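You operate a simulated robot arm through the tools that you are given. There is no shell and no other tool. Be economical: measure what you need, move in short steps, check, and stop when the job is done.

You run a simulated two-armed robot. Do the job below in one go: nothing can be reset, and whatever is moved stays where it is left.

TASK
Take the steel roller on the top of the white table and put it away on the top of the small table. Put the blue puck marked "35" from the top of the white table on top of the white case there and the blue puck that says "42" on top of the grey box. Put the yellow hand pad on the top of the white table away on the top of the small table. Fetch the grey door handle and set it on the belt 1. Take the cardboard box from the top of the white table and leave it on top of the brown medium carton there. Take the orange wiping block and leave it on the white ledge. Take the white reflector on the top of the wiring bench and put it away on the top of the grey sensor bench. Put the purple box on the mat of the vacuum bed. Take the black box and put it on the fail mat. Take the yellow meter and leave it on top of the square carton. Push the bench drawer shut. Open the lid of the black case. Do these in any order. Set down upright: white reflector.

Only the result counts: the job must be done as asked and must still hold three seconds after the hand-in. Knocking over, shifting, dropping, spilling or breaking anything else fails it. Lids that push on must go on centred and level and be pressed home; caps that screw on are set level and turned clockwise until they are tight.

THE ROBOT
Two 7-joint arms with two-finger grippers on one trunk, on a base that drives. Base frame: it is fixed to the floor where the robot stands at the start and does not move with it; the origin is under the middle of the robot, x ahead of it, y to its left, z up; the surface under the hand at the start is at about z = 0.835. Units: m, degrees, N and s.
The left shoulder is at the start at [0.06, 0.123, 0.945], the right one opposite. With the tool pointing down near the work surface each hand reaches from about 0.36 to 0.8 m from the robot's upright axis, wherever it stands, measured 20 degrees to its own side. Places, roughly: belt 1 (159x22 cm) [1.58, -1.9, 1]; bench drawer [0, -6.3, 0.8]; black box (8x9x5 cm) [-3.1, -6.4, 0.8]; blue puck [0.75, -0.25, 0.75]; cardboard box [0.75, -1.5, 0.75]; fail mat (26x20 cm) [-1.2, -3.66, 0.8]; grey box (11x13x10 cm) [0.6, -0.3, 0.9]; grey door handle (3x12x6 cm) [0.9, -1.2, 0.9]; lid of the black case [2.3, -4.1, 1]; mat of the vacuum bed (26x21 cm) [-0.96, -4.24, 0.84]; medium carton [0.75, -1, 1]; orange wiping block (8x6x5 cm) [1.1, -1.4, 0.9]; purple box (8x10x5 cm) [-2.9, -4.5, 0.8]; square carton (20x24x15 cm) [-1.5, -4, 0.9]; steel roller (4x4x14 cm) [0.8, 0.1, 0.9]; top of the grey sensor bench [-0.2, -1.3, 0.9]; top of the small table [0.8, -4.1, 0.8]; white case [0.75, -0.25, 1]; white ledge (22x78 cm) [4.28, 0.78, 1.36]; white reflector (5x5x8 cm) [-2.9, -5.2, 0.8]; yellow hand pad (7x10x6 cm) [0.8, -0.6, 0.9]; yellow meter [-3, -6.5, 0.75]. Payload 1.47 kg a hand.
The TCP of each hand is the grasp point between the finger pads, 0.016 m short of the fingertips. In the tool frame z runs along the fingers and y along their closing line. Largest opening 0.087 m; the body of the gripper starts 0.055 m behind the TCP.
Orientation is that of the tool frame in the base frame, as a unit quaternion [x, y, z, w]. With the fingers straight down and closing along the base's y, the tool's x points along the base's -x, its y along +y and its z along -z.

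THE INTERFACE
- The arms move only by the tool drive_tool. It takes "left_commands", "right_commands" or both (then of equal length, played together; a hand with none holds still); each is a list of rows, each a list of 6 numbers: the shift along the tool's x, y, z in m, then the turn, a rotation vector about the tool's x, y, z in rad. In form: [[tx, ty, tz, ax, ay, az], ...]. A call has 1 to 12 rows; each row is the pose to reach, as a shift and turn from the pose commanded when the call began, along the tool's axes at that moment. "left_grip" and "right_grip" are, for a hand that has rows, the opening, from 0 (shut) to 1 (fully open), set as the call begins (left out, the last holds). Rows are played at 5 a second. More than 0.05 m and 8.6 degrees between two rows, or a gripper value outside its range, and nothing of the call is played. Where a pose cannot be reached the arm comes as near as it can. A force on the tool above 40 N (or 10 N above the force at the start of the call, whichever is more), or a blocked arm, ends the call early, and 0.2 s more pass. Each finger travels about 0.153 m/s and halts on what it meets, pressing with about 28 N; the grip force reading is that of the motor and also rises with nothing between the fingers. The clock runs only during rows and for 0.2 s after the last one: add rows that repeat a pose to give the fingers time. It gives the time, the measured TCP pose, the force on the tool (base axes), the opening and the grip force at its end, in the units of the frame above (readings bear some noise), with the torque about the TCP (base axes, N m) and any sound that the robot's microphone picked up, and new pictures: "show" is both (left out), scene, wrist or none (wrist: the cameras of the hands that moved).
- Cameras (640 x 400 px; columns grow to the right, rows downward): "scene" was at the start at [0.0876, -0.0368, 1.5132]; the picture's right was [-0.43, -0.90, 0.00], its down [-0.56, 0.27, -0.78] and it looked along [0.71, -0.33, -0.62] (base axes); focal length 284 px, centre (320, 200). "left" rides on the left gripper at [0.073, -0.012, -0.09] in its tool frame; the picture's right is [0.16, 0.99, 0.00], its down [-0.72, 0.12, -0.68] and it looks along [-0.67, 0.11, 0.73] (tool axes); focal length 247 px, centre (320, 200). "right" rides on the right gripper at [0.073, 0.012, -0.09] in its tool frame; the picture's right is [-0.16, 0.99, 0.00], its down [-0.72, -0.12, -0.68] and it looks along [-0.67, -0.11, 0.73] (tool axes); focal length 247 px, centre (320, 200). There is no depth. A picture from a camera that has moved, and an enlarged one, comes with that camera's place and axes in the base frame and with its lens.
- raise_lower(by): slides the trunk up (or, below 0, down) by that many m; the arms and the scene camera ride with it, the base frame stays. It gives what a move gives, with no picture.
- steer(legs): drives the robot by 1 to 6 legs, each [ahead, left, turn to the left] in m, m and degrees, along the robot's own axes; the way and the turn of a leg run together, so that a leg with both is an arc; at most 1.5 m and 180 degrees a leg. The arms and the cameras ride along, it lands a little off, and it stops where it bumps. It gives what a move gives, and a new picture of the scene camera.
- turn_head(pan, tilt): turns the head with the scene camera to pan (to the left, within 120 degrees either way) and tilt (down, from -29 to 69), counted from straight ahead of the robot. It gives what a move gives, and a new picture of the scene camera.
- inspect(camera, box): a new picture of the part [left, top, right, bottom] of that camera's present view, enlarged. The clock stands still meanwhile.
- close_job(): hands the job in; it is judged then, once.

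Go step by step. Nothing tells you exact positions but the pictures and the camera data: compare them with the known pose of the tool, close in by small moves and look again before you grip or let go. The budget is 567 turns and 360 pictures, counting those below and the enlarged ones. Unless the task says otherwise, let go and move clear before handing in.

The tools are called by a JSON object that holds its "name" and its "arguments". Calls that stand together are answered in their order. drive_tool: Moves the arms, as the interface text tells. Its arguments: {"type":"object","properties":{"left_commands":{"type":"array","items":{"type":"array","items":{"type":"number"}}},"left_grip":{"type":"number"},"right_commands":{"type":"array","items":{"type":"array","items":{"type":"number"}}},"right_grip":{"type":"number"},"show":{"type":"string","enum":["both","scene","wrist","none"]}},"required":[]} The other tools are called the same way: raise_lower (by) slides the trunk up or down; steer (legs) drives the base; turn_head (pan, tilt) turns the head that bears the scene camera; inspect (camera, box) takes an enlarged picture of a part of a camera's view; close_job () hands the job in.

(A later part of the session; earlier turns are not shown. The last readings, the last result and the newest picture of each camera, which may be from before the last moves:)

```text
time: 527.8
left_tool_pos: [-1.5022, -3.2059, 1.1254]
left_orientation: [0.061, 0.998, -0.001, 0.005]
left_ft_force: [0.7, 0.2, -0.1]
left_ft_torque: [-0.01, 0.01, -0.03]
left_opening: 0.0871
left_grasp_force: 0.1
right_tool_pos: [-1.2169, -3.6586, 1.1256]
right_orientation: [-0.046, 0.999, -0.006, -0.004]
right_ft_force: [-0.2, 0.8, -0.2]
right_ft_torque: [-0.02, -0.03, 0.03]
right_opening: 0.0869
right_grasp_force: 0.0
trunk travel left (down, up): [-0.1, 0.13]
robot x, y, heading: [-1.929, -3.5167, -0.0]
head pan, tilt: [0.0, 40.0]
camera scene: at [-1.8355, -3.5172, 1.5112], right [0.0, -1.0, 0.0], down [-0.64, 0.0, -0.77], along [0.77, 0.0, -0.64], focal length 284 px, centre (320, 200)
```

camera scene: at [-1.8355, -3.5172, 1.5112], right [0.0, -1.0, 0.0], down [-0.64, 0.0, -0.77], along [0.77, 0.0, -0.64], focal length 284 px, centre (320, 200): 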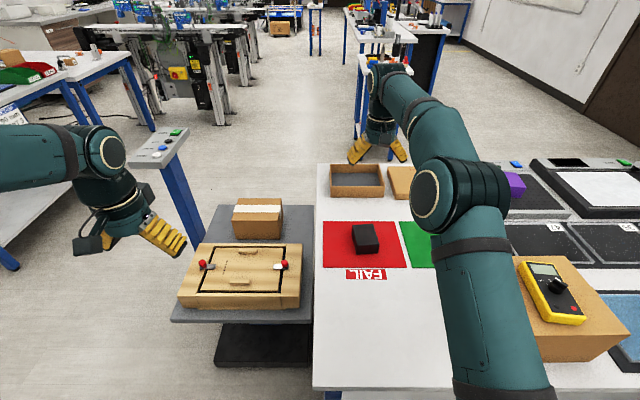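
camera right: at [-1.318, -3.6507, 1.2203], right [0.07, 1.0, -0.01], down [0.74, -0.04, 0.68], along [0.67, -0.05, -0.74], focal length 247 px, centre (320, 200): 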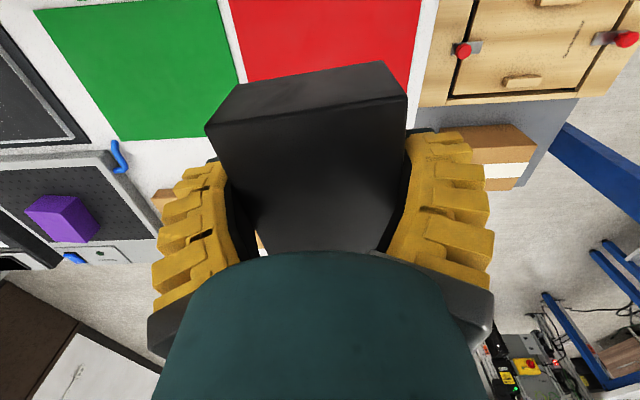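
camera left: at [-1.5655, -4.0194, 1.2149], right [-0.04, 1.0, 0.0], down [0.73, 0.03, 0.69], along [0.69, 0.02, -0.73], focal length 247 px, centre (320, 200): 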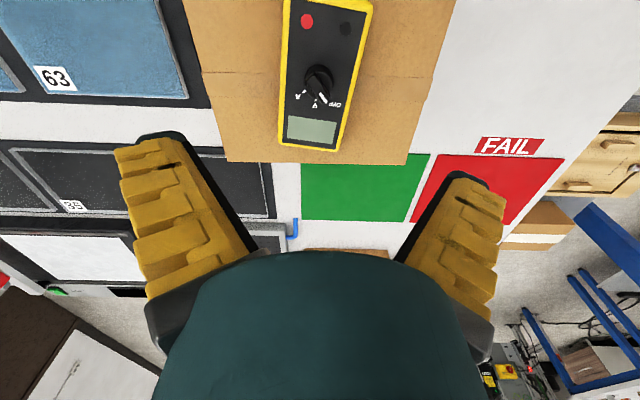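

Black box is on the fail mat. Next I retract, leave the aisle, and drive east along y≈-2.3 to the south end of the white table.

{"name": "drive_tool", "arguments": {"right_commands": [[0.04, 0.01, 0, 0, 0, 0], [0.08, 0.02, 0, 0, 0, 0], [0.12, 0.02, 0, 0, 0, 0], [0.16, 0.02, 0, 0, 0, 0], [0.2, 0.02, 0, 0, 0, 0], [0.24, 0.02, 0, 0, 0, 0], [0.28, 0.02, 0, 0, 0, 0], [0.31, 0.02, 0, 0, 0, 0]], "show": "none"}}

{"name": "steer", "arguments": {"legs": [[-0.2, 0, 0], [0, 1.2, 0], [1.45, 0, 0], [1.45, 0, 0]]}}

{"name": "turn_head", "arguments": {"pan": 60, "tilt": 35}}

```text
time: 529.6
left_tool_pos: [-1.502, -3.2049, 1.124]
left_orientation: [0.063, 0.998, -0.002, 0.004]
left_ft_force: [-0.1, 0.7, -0.1]
left_ft_torque: [0.0, -0.03, 0.03]
left_opening: 0.0869
left_grasp_force: 0.0
right_tool_pos: [-1.5263, -3.6709, 1.1265]
right_orientation: [-0.046, 0.999, -0.005, -0.003]
right_ft_force: [-0.8, 0.0, -0.3]
right_ft_torque: [0.03, -0.01, -0.03]
right_opening: 0.0871
right_grasp_force: 0.3
trunk travel left (down, up): [-0.1, 0.13]
robot x, y, heading: [-1.9304, -3.5178, 0.2]
head pan, tilt: [0.0, 40.0]
```

```text
time: 555.5
left_tool_pos: [1.2047, -2.0201, 1.1245]
left_orientation: [0.079, 0.997, -0.001, 0.006]
left_ft_force: [-0.4, -0.9, 0.2]
left_ft_torque: [-0.02, 0.03, 0.04]
left_opening: 0.0871
left_grasp_force: 0.1
right_tool_pos: [1.1675, -2.4827, 1.1261]
right_orientation: [-0.028, 1.0, -0.005, -0.003]
right_ft_force: [0.4, -0.9, -0.2]
right_ft_torque: [0.03, 0.0, 0.0]
right_opening: 0.0868
right_grasp_force: 0.1
trunk travel left (down, up): [-0.1, 0.13]
robot x, y, heading: [0.7677, -2.3187, -1.6]
head pan, tilt: [0.0, 40.0]
camera scene: at [0.8623, -2.3195, 1.5111], right [-0.03, -1.0, 0.0], down [-0.64, 0.02, -0.77], along [0.77, -0.02, -0.64], focal length 284 px, centre (320, 200)
```

scene: 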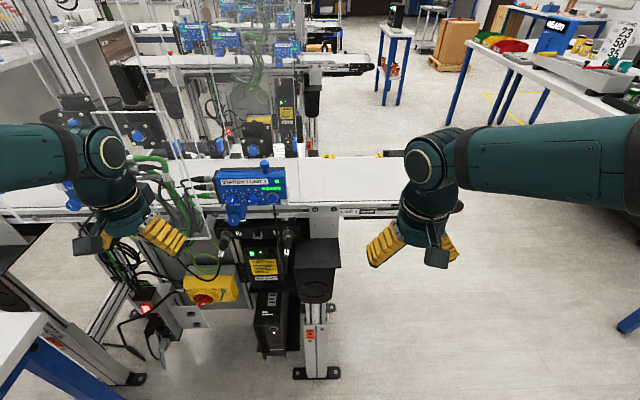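

```text
time: 556.8
left_tool_pos: [1.2053, -2.0188, 1.1243]
left_orientation: [0.08, 0.997, -0.001, 0.005]
left_ft_force: [0.0, 0.2, 0.7]
left_ft_torque: [0.01, 0.02, -0.02]
left_opening: 0.0871
left_grasp_force: 0.0
right_tool_pos: [1.1665, -2.482, 1.1264]
right_orientation: [-0.029, 1.0, -0.006, -0.004]
right_ft_force: [-0.6, 0.3, 0.3]
right_ft_torque: [-0.03, 0.0, 0.0]
right_opening: 0.0869
right_grasp_force: 0.1
trunk travel left (down, up): [-0.1, 0.13]
robot x, y, heading: [0.766, -2.3149, -2.0]
head pan, tilt: [60.0, 35.0]
camera scene: at [0.8235, -2.242, 1.5187], right [0.85, -0.53, 0.0], down [-0.3, -0.49, -0.82], along [0.43, 0.7, -0.57], focal length 284 px, centre (320, 200)
```

scene: 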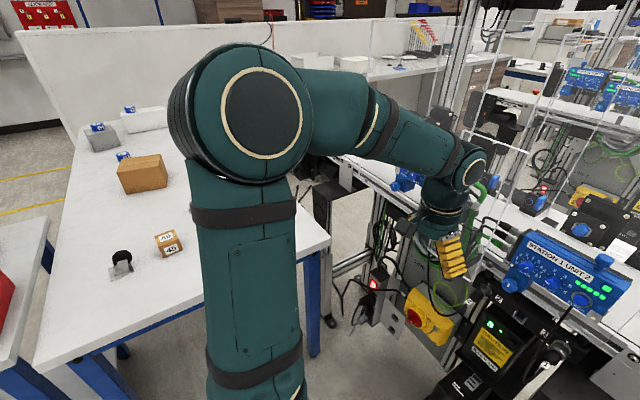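

Belt 1's open south part is at x 1.47–1.69, y≈-2.4 (z≈1.0). First I face north to collect items from the white table.

{"name": "steer", "arguments": {"legs": [[0, 0, 91.8], [0.2, -0.08, 0]]}}

{"name": "turn_head", "arguments": {"pan": 0, "tilt": 40}}

```text
time: 562.3
left_tool_pos: [0.5496, -1.6811, 1.1237]
left_orientation: [-0.653, 0.757, 0.002, 0.004]
left_ft_force: [-0.9, 0.7, -0.7]
left_ft_torque: [-0.03, 0.02, -0.04]
left_opening: 0.0871
left_grasp_force: 0.1
right_tool_pos: [1.0138, -1.7152, 1.1262]
right_orientation: [0.731, -0.683, 0.006, -0.002]
right_ft_force: [0.0, 0.1, 0.3]
right_ft_torque: [0.02, 0.0, 0.02]
right_opening: 0.087
right_grasp_force: 0.1
trunk travel left (down, up): [-0.1, 0.13]
robot x, y, heading: [0.848, -2.1181, 88.8]
head pan, tilt: [60.0, 35.0]
camera scene: at [0.777, -2.0616, 1.5187], right [0.52, 0.86, 0.0], down [0.49, -0.3, -0.82], along [-0.7, 0.42, -0.57], focal length 284 px, centre (320, 200)
```

scene: 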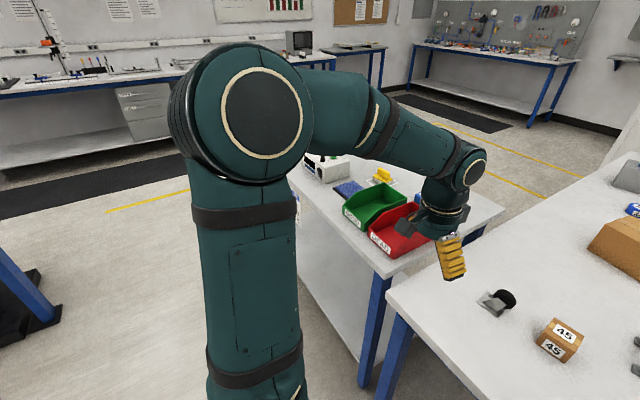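

```text
time: 563.6
left_tool_pos: [0.5486, -1.6827, 1.1245]
left_orientation: [-0.653, 0.757, 0.002, 0.005]
left_ft_force: [0.8, -0.8, 0.2]
left_ft_torque: [0.05, 0.0, -0.01]
left_opening: 0.087
left_grasp_force: 0.0
right_tool_pos: [1.0131, -1.7166, 1.1258]
right_orientation: [0.731, -0.683, 0.005, -0.002]
right_ft_force: [0.7, -0.5, 0.2]
right_ft_torque: [0.0, -0.02, 0.04]
right_opening: 0.0873
right_grasp_force: 0.1
trunk travel left (down, up): [-0.1, 0.13]
robot x, y, heading: [0.8529, -2.1174, 88.8]
head pan, tilt: [0.0, 40.0]
camera scene: at [0.8536, -2.0233, 1.5111], right [1.0, -0.02, 0.0], down [-0.01, -0.64, -0.77], along [0.02, 0.77, -0.64], focal length 284 px, centre (320, 200)
```

scene: 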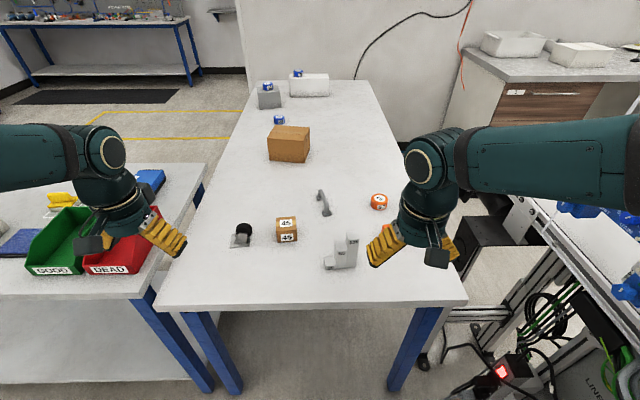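

{"name": "inspect", "arguments": {"camera": "scene", "box": [220, 170, 460, 320]}}

```text
2.67 times, centred on (340, 245) of scene
camera zoom: at [0.8536, -2.0233, 1.5111], right [1.0, -0.02, 0.0], down [-0.01, -0.64, -0.77], along [0.02, 0.77, -0.64], focal length 758 px, centre (267, 80)
```

zoom: 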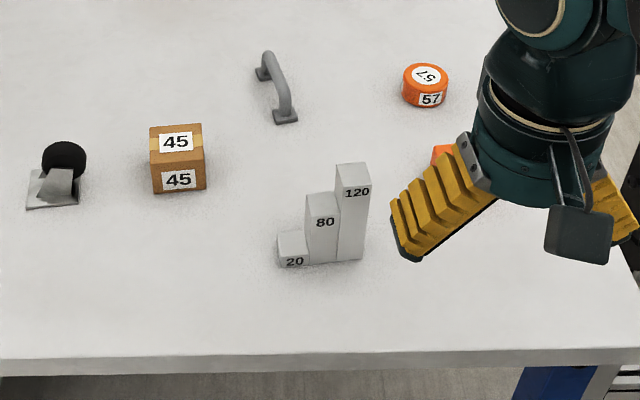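

Box 45 is ~6 cm at (0.763,-1.395), top ≈0.894; the door handle is at (0.8785,-1.256), axis turned ~20°. I move 0.12 m forward and bring the left hand over box 45.

{"name": "steer", "arguments": {"legs": [[0.12, 0, 1.2]]}}

```text
time: 564.8
left_tool_pos: [0.5414, -1.5702, 1.1235]
left_orientation: [-0.661, 0.75, 0.002, 0.004]
left_ft_force: [-0.1, 0.4, -0.3]
left_ft_torque: [-0.06, -0.01, 0.04]
left_opening: 0.0871
left_grasp_force: 0.1
right_tool_pos: [1.005, -1.5946, 1.1262]
right_orientation: [0.739, -0.674, 0.007, -0.002]
right_ft_force: [0.3, 0.5, 0.6]
right_ft_torque: [-0.04, -0.01, -0.01]
right_opening: 0.087
right_grasp_force: 0.0
trunk travel left (down, up): [-0.1, 0.13]
robot x, y, heading: [0.8522, -2.0032, 90.0]
head pan, tilt: [0.0, 40.0]
camera scene: at [0.8525, -1.9038, 1.511], right [1.0, 0.0, 0.0], down [0.0, -0.64, -0.77], along [0.0, 0.77, -0.64], focal length 284 px, centre (320, 200)
```

scene: 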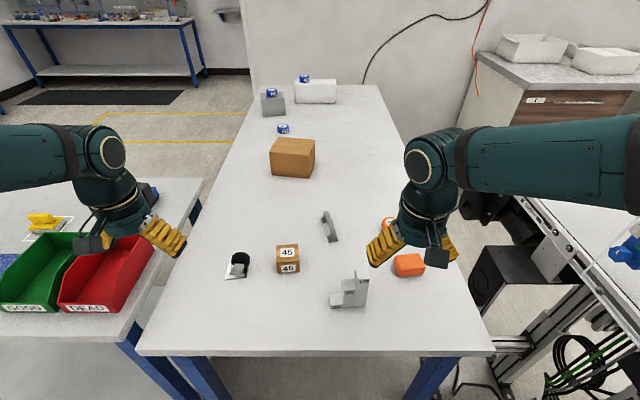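

{"name": "drive_tool", "arguments": {"left_commands": [[-0.03, -0.03, 0, 0, 0, -0.03], [-0.06, -0.06, 0, 0, 0, -0.06], [-0.09, -0.088, 0.01, 0, 0, -0.1], [-0.12, -0.117, 0.03, 0, 0, -0.14], [-0.15, -0.147, 0.05, 0, 0, -0.18], [-0.175, -0.173, 0.07, 0, 0, -0.195], [-0.2013, -0.1979, 0.1, 0, 0, -0.195], [-0.2013, -0.1979, 0.143, 0, 0, -0.195], [-0.2013, -0.1979, 0.143, 0, 0, -0.195]], "show": "wrist"}}

```text
time: 566.8
left_tool_pos: [0.7652, -1.3964, 0.9819]
left_orientation: [0.731, -0.683, -0.002, -0.004]
left_ft_force: [0.1, -1.3, -0.7]
left_ft_torque: [-0.01, -0.01, 0.02]
left_opening: 0.0868
left_grasp_force: 0.0
right_tool_pos: [1.0049, -1.5954, 1.1269]
right_orientation: [0.738, -0.675, 0.005, -0.002]
right_ft_force: [0.4, -0.1, 0.0]
right_ft_torque: [0.03, -0.01, -0.01]
right_opening: 0.0868
right_grasp_force: 0.1
trunk travel left (down, up): [-0.1, 0.13]
robot x, y, heading: [0.8545, -2.0024, 89.9]
head pan, tilt: [0.0, 40.0]
camera left: at [0.782, -1.4672, 1.0712], right [-0.97, -0.23, 0.0], down [-0.17, 0.71, 0.69], along [-0.15, 0.67, -0.73], focal length 247 px, centre (320, 200)
```

left: 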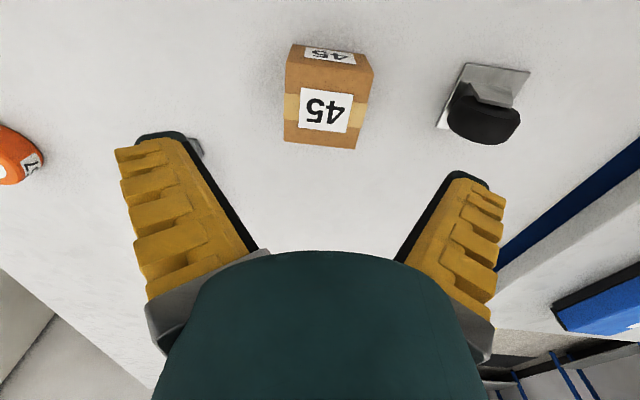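

Box 45 is centred. Descend and grip.

{"name": "drive_tool", "arguments": {"left_commands": [[0, 0, 0.04, 0, 0, -0.035], [0, 0, 0.08, 0, 0, -0.07], [0, 0, 0.113, 0, 0, -0.07], [0, 0, 0.113, 0, 0, -0.07]], "show": "none"}}

{"name": "drive_tool", "arguments": {"left_commands": [[0, 0, 0, 0, 0, 0], [0, 0, 0, 0, 0, 0], [0, 0, 0, 0, 0, 0], [0, 0, 0, 0, 0, 0]], "left_grip": 0, "show": "none"}}

{"name": "drive_tool", "arguments": {"left_commands": [[0, 0, -0.004, 0, 0, 0], [0, 0, -0.01, 0, 0, 0], [0, 0, -0.02, 0, 0, 0], [0, 0, -0.035, 0, 0, 0], [0, 0, -0.05, 0, 0, 0], [0, 0, -0.07, 0, 0, 0], [0, 0, -0.09, 0, 0, 0], [0, 0, -0.11, 0, 0, 0], [0, 0, -0.13, 0, 0, 0], [0, 0, -0.15, 0, 0, 0], [0, 0, -0.17, 0, 0, 0], [0, 0, -0.19, 0, 0, 0]], "show": "wrist"}}

```text
time: 567.8
left_tool_pos: [0.7649, -1.3959, 0.8696]
left_orientation: [0.754, -0.657, -0.003, -0.005]
left_ft_force: [-0.5, 0.4, -0.1]
left_ft_torque: [0.0, -0.04, -0.03]
left_opening: 0.0871
left_grasp_force: 0.1
right_tool_pos: [1.0055, -1.5951, 1.1266]
right_orientation: [0.739, -0.674, 0.006, -0.002]
right_ft_force: [-0.4, 0.9, 0.4]
right_ft_torque: [0.0, 0.02, -0.01]
right_opening: 0.087
right_grasp_force: 0.1
trunk travel left (down, up): [-0.1, 0.13]
robot x, y, heading: [0.8512, -1.9998, 90.1]
head pan, tilt: [0.0, 40.0]
```

```text
time: 568.8
left_tool_pos: [0.7645, -1.3946, 0.8698]
left_orientation: [0.755, -0.656, -0.002, -0.004]
left_ft_force: [-0.2, -0.4, -0.2]
left_ft_torque: [0.01, 0.01, -0.01]
left_opening: 0.0659
left_grasp_force: 28.4
right_tool_pos: [1.0052, -1.5948, 1.1275]
right_orientation: [0.738, -0.675, 0.006, -0.001]
right_ft_force: [0.0, -0.2, -0.4]
right_ft_torque: [-0.01, 0.01, 0.0]
right_opening: 0.087
right_grasp_force: 0.0
trunk travel left (down, up): [-0.1, 0.13]
robot x, y, heading: [0.8533, -2.002, 90.1]
head pan, tilt: [0.0, 40.0]
```

```text
time: 571.4
left_tool_pos: [0.7631, -1.3976, 1.0592]
left_orientation: [0.755, -0.656, -0.003, -0.004]
left_ft_force: [0.2, 0.3, -0.6]
left_ft_torque: [0.01, -0.03, 0.0]
left_opening: 0.0658
left_grasp_force: 27.7
right_tool_pos: [1.0058, -1.5956, 1.1265]
right_orientation: [0.738, -0.675, 0.004, -0.002]
right_ft_force: [0.3, -0.6, -0.1]
right_ft_torque: [0.04, 0.0, 0.0]
right_opening: 0.0868
right_grasp_force: 0.2
trunk travel left (down, up): [-0.1, 0.13]
robot x, y, heading: [0.854, -1.9998, 90.3]
head pan, tilt: [0.0, 40.0]
camera left: at [0.7848, -1.468, 1.1476], right [-0.96, -0.29, -0.01], down [-0.22, 0.69, 0.69], along [-0.2, 0.66, -0.73], focal length 247 px, centre (320, 200)
```

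left: 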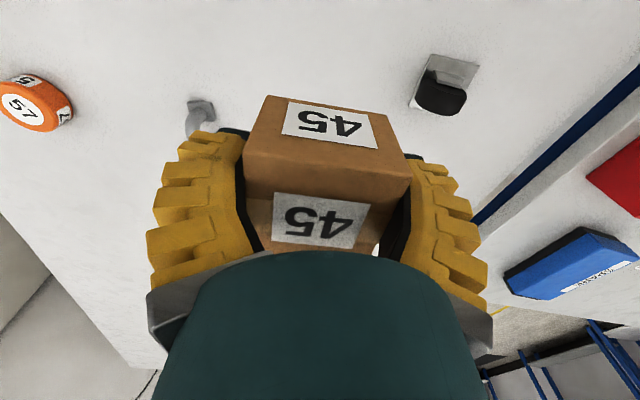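

Box 45 held. I retract the left hand and send the right hand over the door handle, yawed to the bar.

{"name": "drive_tool", "arguments": {"left_commands": [[0.01, 0.01, -0.01, 0, 0, 0], [0.03, 0.03, -0.025, 0, 0, 0], [0.05, 0.05, -0.04, 0, 0, 0], [0.07, 0.07, -0.055, 0, 0, 0], [0.09, 0.09, -0.07, 0, 0, 0], [0.11, 0.11, -0.08, 0, 0, 0], [0.13, 0.13, -0.09, 0, 0, 0], [0.15, 0.15, -0.09, 0, 0, 0], [0.17, 0.17, -0.09, 0, 0, 0], [0.19, 0.185, -0.09, 0, 0, 0], [0.197, 0.192, -0.09, 0, 0, 0], [0.197, 0.192, -0.09, 0, 0, 0]], "right_commands": [[-0.03, 0.008, 0, 0, 0, -0.02], [-0.063, 0.017, 0, 0, 0, -0.05], [-0.096, 0.026, 0, 0, 0, -0.08], [-0.129, 0.036, 0, 0, 0, -0.11], [-0.162, 0.045, 0, 0, 0, -0.14], [-0.195, 0.054, 0, 0, 0, -0.17], [-0.228, 0.063, 0, 0, 0, -0.2], [-0.261, 0.072, 0, 0, 0, -0.23], [-0.294, 0.081, 0.02, 0, 0, -0.246], [-0.325, 0.09, 0.05, 0, 0, -0.246], [-0.349, 0.0964, 0.09, 0, 0, -0.246], [-0.349, 0.0964, 0.127, 0, 0, -0.246]], "show": "both"}}

```text
time: 574.0
left_tool_pos: [0.5991, -1.6191, 1.146]
left_orientation: [0.755, -0.656, -0.002, -0.004]
left_ft_force: [0.0, 0.1, -0.9]
left_ft_torque: [-0.05, -0.05, 0.02]
left_opening: 0.0658
left_grasp_force: 27.7
right_tool_pos: [0.8829, -1.2583, 0.995]
right_orientation: [0.815, -0.579, 0.006, 0.0]
right_ft_force: [-0.1, 1.0, 0.7]
right_ft_torque: [0.0, -0.02, 0.02]
right_opening: 0.0872
right_grasp_force: 0.0
right hand out of reach, approached as far as the arm can: row 11
trunk travel left (down, up): [-0.1, 0.13]
robot x, y, heading: [0.8526, -2.0012, 90.4]
head pan, tilt: [0.0, 40.0]
camera scene: at [0.8521, -1.9039, 1.511], right [1.0, 0.0, 0.0], down [0.0, -0.64, -0.77], along [0.0, 0.77, -0.64], focal length 284 px, centre (320, 200)
camera right: at [0.8949, -1.3294, 1.0853], right [-0.98, -0.18, -0.01], down [-0.14, 0.73, 0.67], along [-0.11, 0.67, -0.74], focal length 247 px, centre (320, 200)
camera left: at [0.621, -1.6892, 1.2355], right [-0.96, -0.29, 0.0], down [-0.22, 0.7, 0.69], along [-0.2, 0.66, -0.73], focal length 247 px, centre (320, 200)
```

scene: 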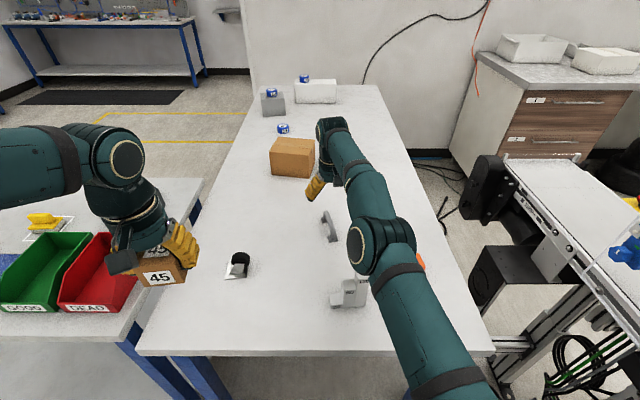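
right: 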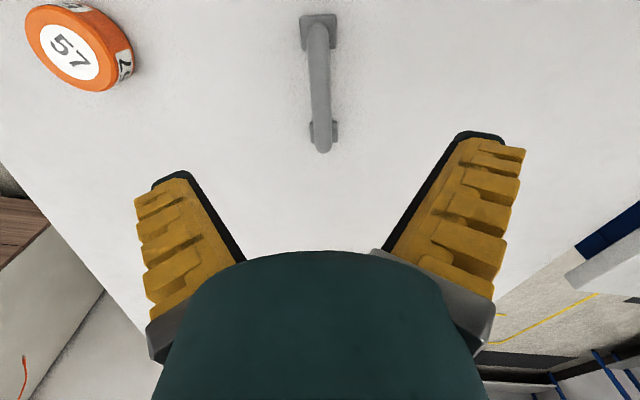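
left: 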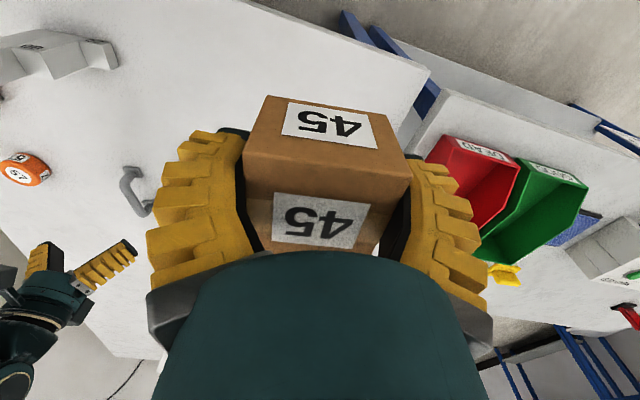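

The bar axis is about 101°; I adjust yaw by 8°, descend and grip the handle.

{"name": "drive_tool", "arguments": {"right_commands": [[0.002, -0.002, 0.03, 0, 0, 0.07], [0.002, -0.002, 0.07, 0, 0, 0.14], [0.002, -0.002, 0.1, 0, 0, 0.14], [0.002, -0.002, 0.112, 0, 0, 0.14], [0.002, -0.002, 0.112, 0, 0, 0.14]], "show": "both"}}

```text
time: 575.2
left_tool_pos: [0.6001, -1.6201, 1.1472]
left_orientation: [0.754, -0.656, -0.001, -0.004]
left_ft_force: [0.6, 0.3, -0.7]
left_ft_torque: [-0.02, 0.01, 0.0]
left_opening: 0.0657
left_grasp_force: 28.1
right_tool_pos: [0.8825, -1.2565, 0.8822]
right_orientation: [0.772, -0.635, 0.005, -0.001]
right_ft_force: [-0.2, -0.2, -0.5]
right_ft_torque: [-0.02, -0.02, -0.01]
right_opening: 0.087
right_grasp_force: 0.1
right hand out of reach, approached as far as the arm can: row 2, 3, 4
trunk travel left (down, up): [-0.1, 0.13]
robot x, y, heading: [0.8508, -2.0012, 90.0]
head pan, tilt: [0.0, 40.0]
camera scene: at [0.8525, -1.9054, 1.5111], right [1.0, 0.0, 0.0], down [0.0, -0.64, -0.77], along [0.0, 0.77, -0.64], focal length 284 px, centre (320, 200)
camera right: at [0.8853, -1.3292, 0.9726], right [-1.0, -0.04, -0.01], down [-0.03, 0.74, 0.68], along [-0.02, 0.67, -0.74], focal length 247 px, centre (320, 200)
```

scene: 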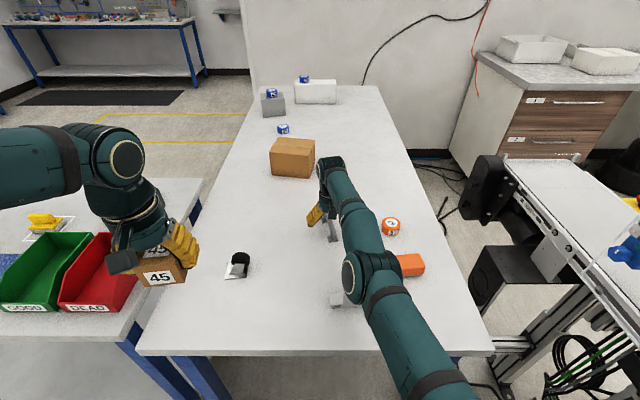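
right: 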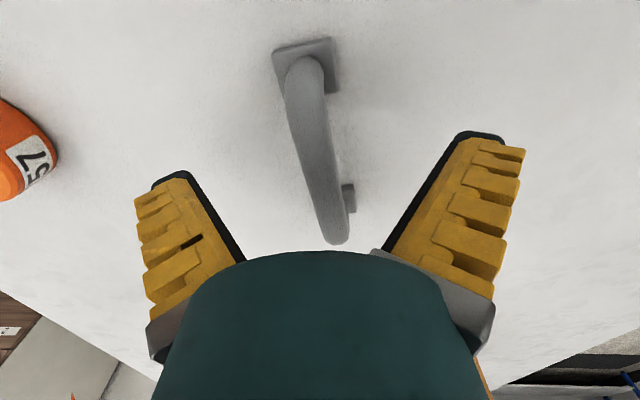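

The bar lies between the fingers, nearly parallel. Close on it.

{"name": "drive_tool", "arguments": {"right_commands": [[0, 0, 0, 0, 0, 0], [0, 0, 0, 0, 0, 0], [0, 0, 0, 0, 0, 0], [0, 0, 0, 0, 0, 0]], "right_grip": 0, "show": "wrist"}}

{"name": "inspect", "arguments": {"camera": "scene", "box": [280, 150, 440, 320]}}

```text
time: 576.2
left_tool_pos: [0.5996, -1.6201, 1.1476]
left_orientation: [0.755, -0.656, -0.002, -0.005]
left_ft_force: [0.5, 0.1, -0.9]
left_ft_torque: [-0.03, 0.02, -0.01]
left_opening: 0.0657
left_grasp_force: 27.2
right_tool_pos: [0.8831, -1.2585, 0.8845]
right_orientation: [0.773, -0.635, 0.005, -0.002]
right_ft_force: [1.6, 2.2, 9.2]
right_ft_torque: [-0.26, -0.08, 0.12]
right_opening: 0.0073
right_grasp_force: 28.3
trunk travel left (down, up): [-0.1, 0.13]
robot x, y, heading: [0.8545, -1.9981, 90.0]
head pan, tilt: [0.0, 40.0]
camera right: at [0.8856, -1.3294, 0.9741], right [-1.0, -0.04, -0.01], down [-0.03, 0.74, 0.68], along [-0.02, 0.68, -0.74], focal length 247 px, centre (320, 200)
```

right: 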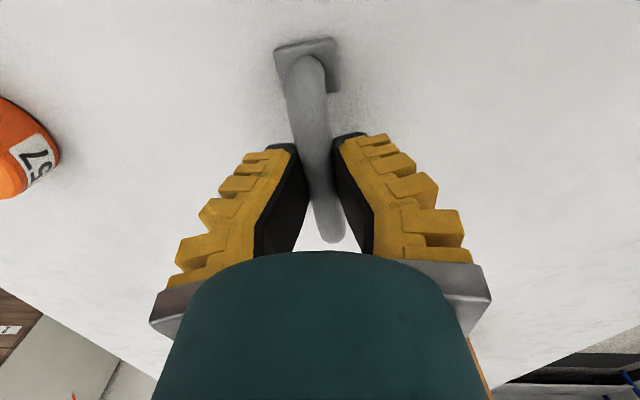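

```text
2.35 times, centred on (360, 235) of scene
camera zoom: at [0.8527, -1.9062, 1.5112], right [1.0, 0.0, 0.0], down [0.0, -0.64, -0.77], along [0.0, 0.77, -0.64], focal length 669 px, centre (226, 118)
```

zoom: 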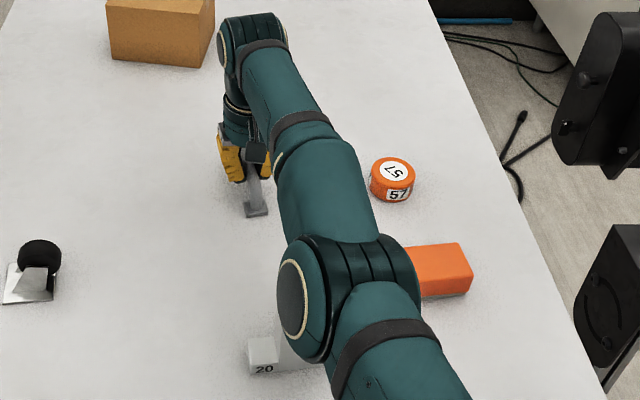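

Gripped. Lift slowly straight up.

{"name": "drive_tool", "arguments": {"right_commands": [[0, 0, -0.004, 0, 0, 0], [0, 0, -0.01, 0, 0, 0], [0, 0, -0.02, 0, 0, 0], [0, 0, -0.035, 0, 0, 0], [0, 0, -0.05, 0, 0, 0], [0, 0, -0.07, 0, 0, 0], [0, 0, -0.09, 0, 0, 0], [0, 0, -0.11, 0, 0, 0], [0, 0, -0.13, 0, 0, 0], [0, 0, -0.15, 0, 0, 0], [0, 0, -0.17, 0, 0, 0], [0, 0, -0.19, 0, 0, 0]], "show": "both"}}

```text
time: 578.8
left_tool_pos: [0.5986, -1.6188, 1.1473]
left_orientation: [0.755, -0.656, -0.002, -0.005]
left_ft_force: [0.9, 0.0, -1.2]
left_ft_torque: [-0.02, -0.02, 0.01]
left_opening: 0.0653
left_grasp_force: 27.9
right_tool_pos: [0.8833, -1.2707, 1.0588]
right_orientation: [0.773, -0.635, 0.005, -0.001]
right_ft_force: [0.3, 0.1, -1.2]
right_ft_torque: [-0.02, 0.04, 0.02]
right_opening: 0.0061
right_grasp_force: 28.0
right hand out of reach, approached as far as the arm can: row 8, 9, 10, 11, 12
trunk travel left (down, up): [-0.1, 0.13]
robot x, y, heading: [0.8511, -1.9987, 90.4]
head pan, tilt: [0.0, 40.0]
camera scene: at [0.8524, -1.9048, 1.511], right [1.0, 0.0, 0.0], down [0.0, -0.64, -0.77], along [0.0, 0.77, -0.64], focal length 284 px, centre (320, 200)
camera right: at [0.8845, -1.3427, 1.1493], right [-1.0, -0.04, -0.01], down [-0.03, 0.74, 0.68], along [-0.02, 0.68, -0.74], focal length 247 px, centre (320, 200)
```

scene: 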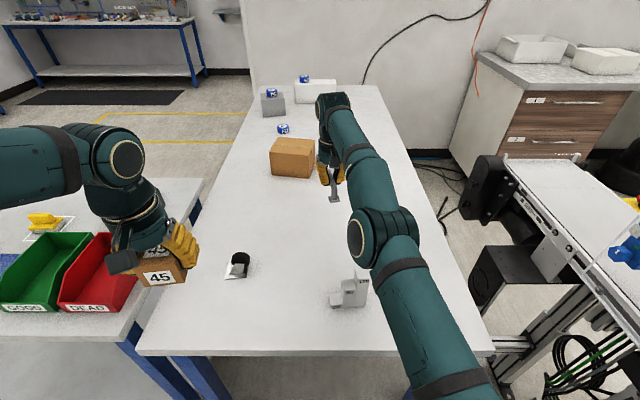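
right: 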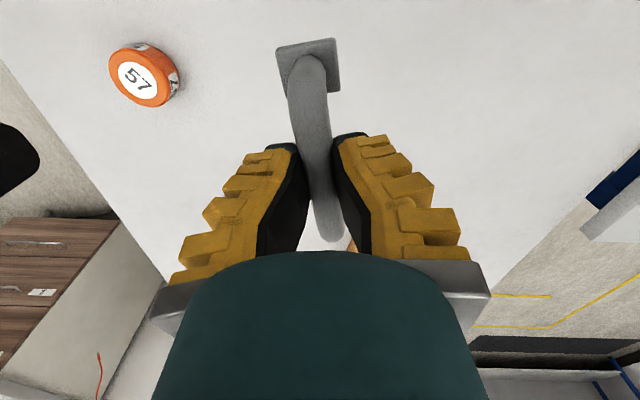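

Handle held. Retract the right hand to a neutral pose.

{"name": "drive_tool", "arguments": {"right_commands": [[0.02, -0.003, -0.01, 0, 0, 0], [0.05, -0.007, -0.02, 0, 0, 0], [0.08, -0.012, -0.03, 0, 0, 0], [0.11, -0.016, -0.04, 0, 0, 0], [0.14, -0.02, -0.05, 0, 0, 0], [0.17, -0.025, -0.06, 0, 0, 0], [0.2, -0.03, -0.06, 0, 0, 0], [0.23, -0.034, -0.06, 0, 0, 0], [0.26, -0.038, -0.06, 0, 0, 0], [0.29, -0.043, -0.06, 0, 0, 0], [0.32, -0.048, -0.06, 0, 0, 0], [0.346, -0.051, -0.06, 0, 0, 0]], "show": "scene"}}

```text
time: 581.4
left_tool_pos: [0.5991, -1.6191, 1.1478]
left_orientation: [0.754, -0.656, -0.002, -0.004]
left_ft_force: [0.3, 0.4, -1.2]
left_ft_torque: [-0.02, 0.03, 0.05]
left_opening: 0.0653
left_grasp_force: 28.3
right_tool_pos: [0.9319, -1.3155, 1.2108]
right_orientation: [0.773, -0.635, 0.005, 0.0]
right_ft_force: [0.3, 0.8, -0.6]
right_ft_torque: [0.0, 0.0, 0.01]
right_opening: 0.0065
right_grasp_force: 28.1
right hand out of reach, approached as far as the arm can: row 1, 2, 3, 4, 5, 6, 7, 8, 9, 10, 11, 12
trunk travel left (down, up): [-0.1, 0.13]
robot x, y, heading: [0.8533, -2.0012, 90.0]
head pan, tilt: [0.0, 40.0]
camera scene: at [0.8528, -1.9049, 1.5111], right [1.0, 0.0, 0.0], down [0.0, -0.64, -0.77], along [0.0, 0.77, -0.64], focal length 284 px, centre (320, 200)
```

scene: 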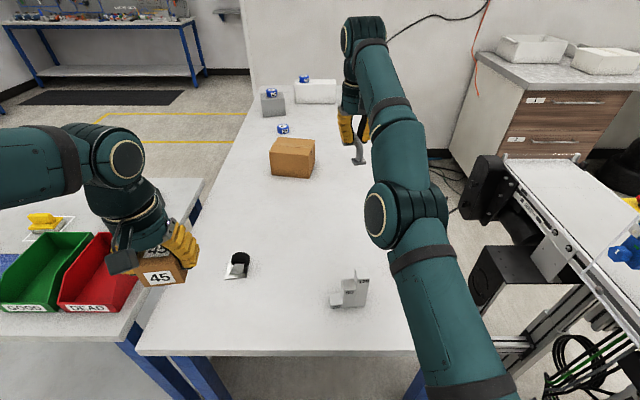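

The same wrist-limit sticking appears. I bring the commanded pose back near the actual one and rotate the yaw, as worked before.

{"name": "drive_tool", "arguments": {"right_commands": [[-0.04, 0.006, 0, 0, 0, 0], [-0.08, 0.012, 0, 0, 0, 0], [-0.12, 0.018, 0, 0, 0, 0], [-0.16, 0.024, 0, 0, 0, 0], [-0.2, 0.03, 0, 0, 0, 0], [-0.24, 0.036, 0, 0, 0, 0], [-0.27, 0.04, 0, 0, 0, -0.06], [-0.27, 0.04, 0, 0, 0, -0.14], [-0.27, 0.04, 0, 0, 0, -0.22], [-0.27, 0.04, 0, 0, 0, -0.3], [-0.27, 0.04, 0, 0, 0, -0.38], [-0.27, 0.04, 0, 0, 0, -0.38]], "show": "scene"}}

```text
time: 584.0
left_tool_pos: [0.599, -1.6218, 1.1481]
left_orientation: [0.755, -0.656, -0.003, -0.005]
left_ft_force: [0.4, -0.5, -1.1]
left_ft_torque: [0.03, -0.01, -0.02]
left_opening: 0.0652
left_grasp_force: 28.9
right_tool_pos: [0.92, -1.2972, 1.1657]
right_orientation: [0.879, -0.476, 0.005, -0.001]
right_ft_force: [0.1, -0.7, -0.7]
right_ft_torque: [0.05, -0.02, 0.03]
right_opening: 0.0062
right_grasp_force: 28.4
right hand out of reach, approached as far as the arm can: row 1, 2, 3, 4, 5, 6, 7, 8, 9, 10, 11, 12
trunk travel left (down, up): [-0.1, 0.13]
robot x, y, heading: [0.8535, -2.0003, 90.0]
head pan, tilt: [0.0, 40.0]
camera scene: at [0.8531, -1.9073, 1.5113], right [1.0, 0.0, 0.0], down [0.0, -0.64, -0.77], along [0.0, 0.77, -0.64], focal length 284 px, centre (320, 200)
```

scene: 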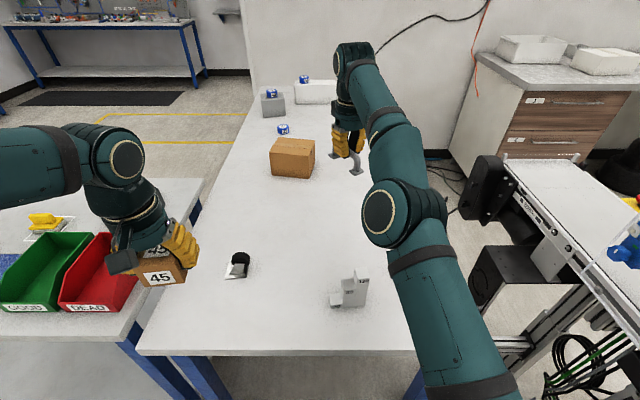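

{"name": "drive_tool", "arguments": {"right_commands": [[-0.03, -0.02, 0.03, 0, 0, 0], [-0.0587, -0.038, 0.06, 0, 0, 0], [-0.0587, -0.038, 0.06, 0, 0, 0]], "show": "none"}}

```text
time: 584.8
left_tool_pos: [0.5983, -1.6198, 1.1477]
left_orientation: [0.755, -0.656, -0.002, -0.004]
left_ft_force: [-0.3, 0.1, -0.8]
left_ft_torque: [0.01, 0.0, 0.0]
left_opening: 0.0652
left_grasp_force: 28.3
right_tool_pos: [0.919, -1.2748, 1.0937]
right_orientation: [0.879, -0.478, 0.006, 0.0]
right_ft_force: [-0.6, 0.4, -0.3]
right_ft_torque: [0.0, 0.01, 0.02]
right_opening: 0.0061
right_grasp_force: 27.9
right hand out of reach, approached as far as the arm can: row 1, 2, 3
trunk travel left (down, up): [-0.1, 0.13]
robot x, y, heading: [0.8525, -1.9991, 90.1]
head pan, tilt: [0.0, 40.0]
```

{"name": "drive_tool", "arguments": {"right_commands": [[-0.01, -0.007, 0.03, 0, 0, 0], [-0.02, -0.014, 0.05, 0, 0, 0], [-0.02, -0.014, 0.05, 0, 0, 0]], "show": "none"}}

```text
time: 585.6
left_tool_pos: [0.5994, -1.6193, 1.1468]
left_orientation: [0.755, -0.656, -0.002, -0.004]
left_ft_force: [-0.5, 0.0, -1.1]
left_ft_torque: [-0.02, 0.03, 0.0]
left_opening: 0.0654
left_grasp_force: 27.3
right_tool_pos: [0.9203, -1.2593, 1.0412]
right_orientation: [0.879, -0.477, 0.005, 0.0]
right_ft_force: [-1.0, -0.4, -0.8]
right_ft_torque: [-0.01, -0.01, 0.0]
right_opening: 0.006
right_grasp_force: 28.0
right hand out of reach, approached as far as the arm can: row 2, 3
trunk travel left (down, up): [-0.1, 0.13]
robot x, y, heading: [0.8494, -1.9996, 90.1]
head pan, tilt: [0.0, 40.0]
```

{"name": "drive_tool", "arguments": {"right_commands": [[0, 0, 0.02, 0, 0, -0.05], [0, 0, 0.04, 0, 0, -0.1], [0, 0, 0.04, 0, 0, -0.1]], "show": "none"}}

```text
time: 586.4
left_tool_pos: [0.5996, -1.6192, 1.148]
left_orientation: [0.755, -0.656, -0.002, -0.004]
left_ft_force: [-0.4, 1.2, -1.3]
left_ft_torque: [-0.05, -0.02, 0.03]
left_opening: 0.0651
left_grasp_force: 27.7
right_tool_pos: [0.9216, -1.2583, 1.0001]
right_orientation: [0.901, -0.433, 0.005, 0.0]
right_ft_force: [0.0, -0.4, -1.2]
right_ft_torque: [0.01, 0.01, 0.01]
right_opening: 0.0061
right_grasp_force: 28.3
trunk travel left (down, up): [-0.1, 0.13]
robot x, y, heading: [0.8513, -2.0014, 90.4]
head pan, tilt: [0.0, 40.0]
```

Reachable again. Retract carefully along the tool's x axis while rising.

{"name": "drive_tool", "arguments": {"right_commands": [[0.02, 0, -0.01, 0, 0, 0], [0.04, 0, -0.02, 0, 0, 0], [0.06, 0, -0.03, 0, 0, 0], [0.08, 0, -0.045, 0, 0, 0], [0.1, 0, -0.06, 0, 0, 0], [0.12, 0, -0.075, 0, 0, 0], [0.14, 0, -0.09, 0, 0, 0]], "show": "scene"}}

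```text
time: 588.0
left_tool_pos: [0.5986, -1.6213, 1.1468]
left_orientation: [0.755, -0.656, -0.002, -0.004]
left_ft_force: [0.2, 0.5, -1.3]
left_ft_torque: [0.0, 0.01, 0.0]
left_opening: 0.0652
left_grasp_force: 27.7
right_tool_pos: [1.0101, -1.3716, 1.0932]
right_orientation: [0.902, -0.432, 0.006, -0.001]
right_ft_force: [0.3, 0.4, -0.6]
right_ft_torque: [0.03, -0.03, -0.02]
right_opening: 0.0061
right_grasp_force: 28.0
trunk travel left (down, up): [-0.1, 0.13]
robot x, y, heading: [0.8542, -2.0001, 90.3]
head pan, tilt: [0.0, 40.0]
camera scene: at [0.8529, -1.9063, 1.5112], right [1.0, 0.0, 0.0], down [0.0, -0.64, -0.77], along [0.0, 0.77, -0.64], focal length 284 px, centre (320, 200)
```

scene: 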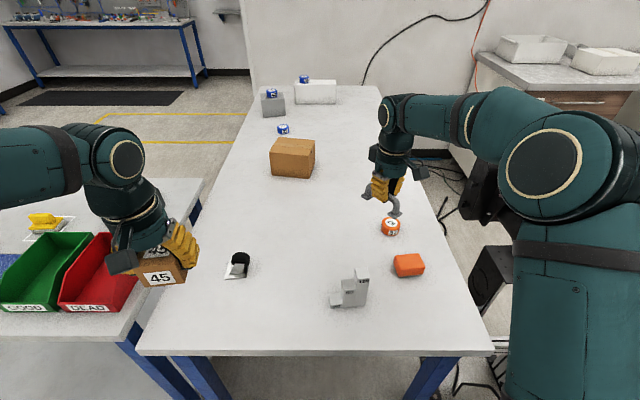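

The elbow has swung out properly. I retract the handle to a compact pose before turning.

{"name": "drive_tool", "arguments": {"right_commands": [[0.02, 0.014, -0.005, 0, 0, 0], [0.04, 0.028, -0.01, 0, 0, 0], [0.06, 0.043, -0.015, 0, 0, 0], [0.08, 0.058, -0.02, 0, 0, 0.05], [0.1, 0.073, -0.025, 0, 0, 0.1], [0.12, 0.087, -0.03, 0, 0, 0.15], [0.14, 0.102, -0.035, 0, 0, 0.2], [0.16, 0.117, -0.04, 0, 0, 0.25], [0.17, 0.1235, -0.045, 0, 0, 0.3], [0.17, 0.1235, -0.045, 0, 0, 0.35]], "show": "none"}}

{"name": "steer", "arguments": {"legs": [[-0.36, 0, 0], [0, 0, -90]]}}

```text
time: 590.2
left_tool_pos: [0.5984, -1.6191, 1.1477]
left_orientation: [0.755, -0.656, -0.002, -0.004]
left_ft_force: [0.0, 0.2, -1.1]
left_ft_torque: [0.03, -0.04, 0.01]
left_opening: 0.0651
left_grasp_force: 27.7
right_tool_pos: [1.0179, -1.5801, 1.138]
right_orientation: [0.812, -0.583, 0.006, -0.001]
right_ft_force: [0.7, -0.2, -0.9]
right_ft_torque: [-0.01, 0.02, 0.01]
right_opening: 0.0063
right_grasp_force: 28.0
trunk travel left (down, up): [-0.1, 0.13]
robot x, y, heading: [0.8514, -2.0008, 90.0]
head pan, tilt: [0.0, 40.0]
```

```text
time: 596.3
left_tool_pos: [1.2311, -2.098, 1.1472]
left_orientation: [-0.08, 0.997, -0.001, 0.004]
left_ft_force: [-0.6, -0.4, -1.0]
left_ft_torque: [-0.02, -0.01, -0.02]
left_opening: 0.0649
left_grasp_force: 27.6
right_tool_pos: [1.2795, -2.5172, 1.1367]
right_orientation: [-0.172, 0.985, -0.004, -0.003]
right_ft_force: [-0.1, 0.1, -0.6]
right_ft_torque: [0.0, 0.02, -0.02]
right_opening: 0.0062
right_grasp_force: 27.9
trunk travel left (down, up): [-0.1, 0.13]
robot x, y, heading: [0.8543, -2.3622, 1.3]
head pan, tilt: [0.0, 40.0]
camera scene: at [0.9502, -2.3573, 1.5111], right [0.02, -1.0, 0.0], down [-0.64, -0.01, -0.77], along [0.77, 0.02, -0.64], focal length 284 px, centre (320, 200)
```

scene: 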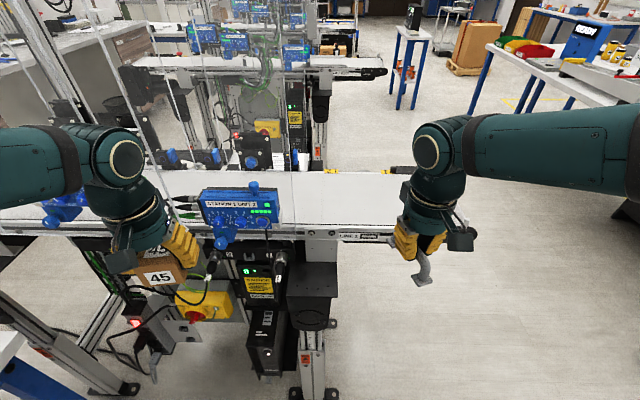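

I pull the left hand back a bit, then shift the base forward-right so the belt's free part is before the right hand.

{"name": "drive_tool", "arguments": {"left_commands": [[0.02, 0, -0.01, 0, 0, 0], [0.04, 0, -0.02, 0, 0, 0], [0.06, 0, -0.03, 0, 0, 0], [0.08, 0, -0.04, 0, 0, 0]], "show": "none"}}

{"name": "steer", "arguments": {"legs": [[0.06, -0.15, -1.3]]}}

```text
time: 597.3
left_tool_pos: [1.1517, -2.1114, 1.1879]
left_orientation: [-0.08, 0.997, -0.001, 0.005]
left_ft_force: [-0.2, 0.7, -0.1]
left_ft_torque: [0.02, 0.0, -0.01]
left_opening: 0.065
left_grasp_force: 27.7
right_tool_pos: [1.2786, -2.5159, 1.1374]
right_orientation: [-0.173, 0.985, -0.005, -0.004]
right_ft_force: [-0.2, -0.4, -0.2]
right_ft_torque: [0.02, 0.01, 0.01]
right_opening: 0.006
right_grasp_force: 28.6
trunk travel left (down, up): [-0.1, 0.13]
robot x, y, heading: [0.8561, -2.3573, 1.0]
head pan, tilt: [0.0, 40.0]
```

```text
time: 599.2
left_tool_pos: [1.2219, -2.2593, 1.1874]
left_orientation: [-0.071, 0.997, -0.001, 0.004]
left_ft_force: [-0.2, -0.7, -0.8]
left_ft_torque: [0.03, -0.01, 0.01]
left_opening: 0.0648
left_grasp_force: 27.6
right_tool_pos: [1.3393, -2.6679, 1.137]
right_orientation: [-0.164, 0.986, -0.004, -0.004]
right_ft_force: [-0.5, -0.1, -1.2]
right_ft_torque: [0.06, 0.02, 0.02]
right_opening: 0.006
right_grasp_force: 28.3
trunk travel left (down, up): [-0.1, 0.13]
robot x, y, heading: [0.9161, -2.5021, 0.0]
head pan, tilt: [0.0, 40.0]
camera scene: at [1.0143, -2.5023, 1.5111], right [0.01, -1.0, 0.0], down [-0.64, 0.0, -0.77], along [0.77, 0.0, -0.64], focal length 284 px, centre (320, 200)
```

scene: 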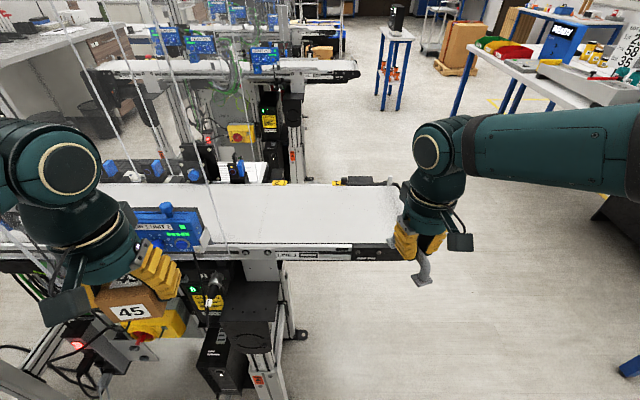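

I move the handle over the belt at about (1.57,-2.57).

{"name": "drive_tool", "arguments": {"right_commands": [[-0.02, 0.001, -0.01, 0, 0, 0], [-0.045, 0.003, -0.02, 0, 0, 0], [-0.07, 0.005, -0.02, 0, 0, 0], [-0.095, 0.007, -0.02, 0, 0, 0], [-0.12, 0.009, -0.02, 0, 0, 0], [-0.145, 0.011, -0.02, 0, 0, 0], [-0.17, 0.012, -0.02, 0, 0, 0], [-0.195, 0.014, -0.02, 0, 0, 0], [-0.22, 0.016, -0.02, 0, 0, 0], [-0.24, 0.017, -0.02, 0, 0, 0], [-0.249, 0.018, -0.02, 0, 0, 0]], "show": "both"}}

```text
time: 601.6
left_tool_pos: [1.2211, -2.2591, 1.1877]
left_orientation: [-0.072, 0.997, -0.002, 0.004]
left_ft_force: [-0.6, 0.1, -1.2]
left_ft_torque: [0.03, 0.01, 0.0]
left_opening: 0.0648
left_grasp_force: 27.9
right_tool_pos: [1.5694, -2.5666, 1.1536]
right_orientation: [-0.164, 0.986, -0.005, -0.004]
right_ft_force: [0.3, 0.2, -0.4]
right_ft_torque: [0.01, -0.02, -0.03]
right_opening: 0.0001
right_grasp_force: 27.5
trunk travel left (down, up): [-0.1, 0.13]
robot x, y, heading: [0.9172, -2.5059, 0.5]
head pan, tilt: [0.0, 40.0]
camera scene: at [1.0141, -2.5016, 1.5111], right [0.01, -1.0, 0.0], down [-0.64, 0.0, -0.77], along [0.77, 0.0, -0.64], focal length 284 px, centre (320, 200)
camera right: at [1.4974, -2.578, 1.2432], right [-0.17, 0.99, -0.01], down [0.73, 0.13, 0.68], along [0.67, 0.11, -0.74], focal length 247 px, centre (320, 200)
```

scene: 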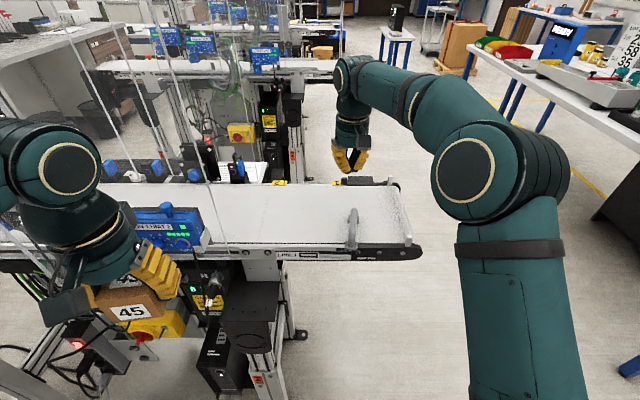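
right: 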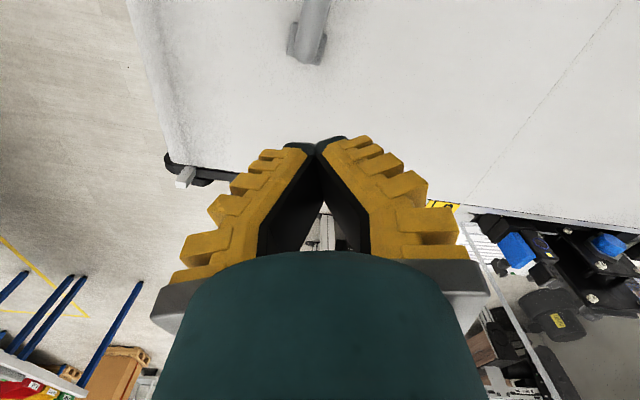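

The handle seems to have slipped out onto the belt. I look closely.

{"name": "inspect", "arguments": {"camera": "scene", "box": [290, 170, 450, 280]}}

{"name": "inspect", "arguments": {"camera": "right", "box": [200, 0, 440, 150]}}

```text
3.64 times, centred on (370, 225) of scene
camera zoom: at [1.0141, -2.5016, 1.5111], right [0.01, -1.0, 0.0], down [-0.64, 0.0, -0.77], along [0.77, 0.0, -0.64], focal length 1034 px, centre (138, 109)
```

zoom: 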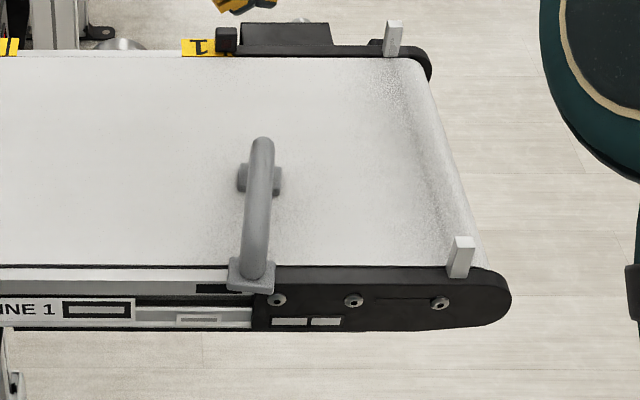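

```text
2.67 times, centred on (320, 75) of right
camera zoom: at [1.4974, -2.578, 1.2432], right [-0.17, 0.99, -0.01], down [0.73, 0.13, 0.68], along [0.67, 0.11, -0.74], focal length 659 px, centre (320, 533)
```

zoom: 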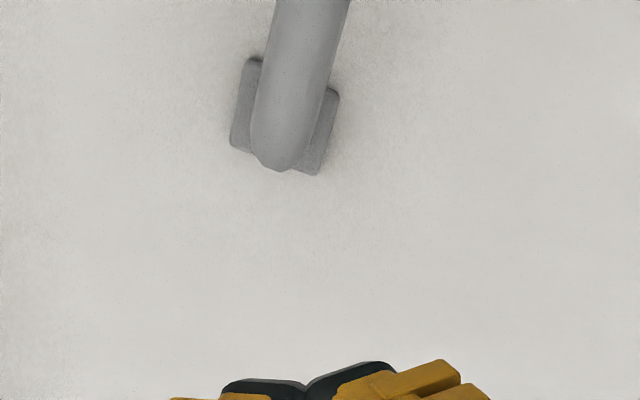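

The handle stands upright near the belt's near edge: feet at x≈1.454 and 1.54, y≈-2.578, belt z≈1.005. I'll regrip and move it to the belt's middle.

{"name": "drive_tool", "arguments": {"right_commands": [[0.012, 0.002, 0, 0, 0, 0.07], [0.024, 0.004, 0, 0, 0, 0.14], [0.036, 0.006, 0, 0, 0, 0.21], [0.048, 0.009, 0, 0, 0, 0.28], [0.06, 0.011, 0, 0, 0, 0.36], [0.0717, 0.0129, 0, 0, 0, 0.445], [0.0717, 0.0129, 0, 0, 0, 0.445]], "right_grip": 0.8, "show": "wrist"}}

```text
time: 603.2
left_tool_pos: [1.2207, -2.2591, 1.1874]
left_orientation: [-0.072, 0.997, -0.002, 0.005]
left_ft_force: [0.2, -0.7, -1.2]
left_ft_torque: [0.0, 0.04, -0.01]
left_opening: 0.0648
left_grasp_force: 28.1
right_tool_pos: [1.4979, -2.5811, 1.1578]
right_orientation: [0.058, 0.998, -0.005, -0.002]
right_ft_force: [-0.1, 0.2, 0.2]
right_ft_torque: [0.02, 0.01, -0.01]
right_opening: 0.0732
right_grasp_force: 2.8
trunk travel left (down, up): [-0.1, 0.13]
robot x, y, heading: [0.9173, -2.5011, 0.4]
head pan, tilt: [0.0, 40.0]
camera right: at [1.4271, -2.5575, 1.2461], right [0.27, 0.96, -0.01], down [0.71, -0.19, 0.68], along [0.65, -0.19, -0.73], focal length 247 px, centre (320, 200)
```

right: 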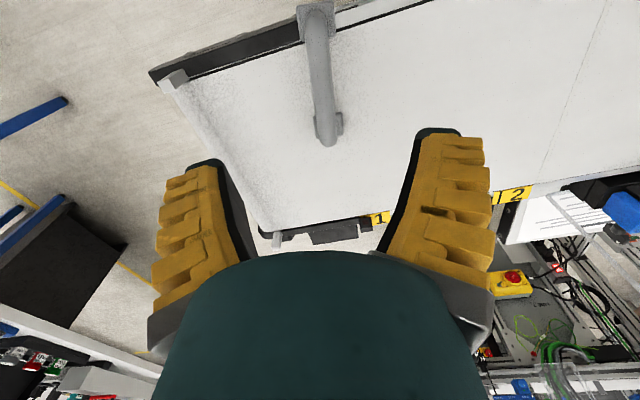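

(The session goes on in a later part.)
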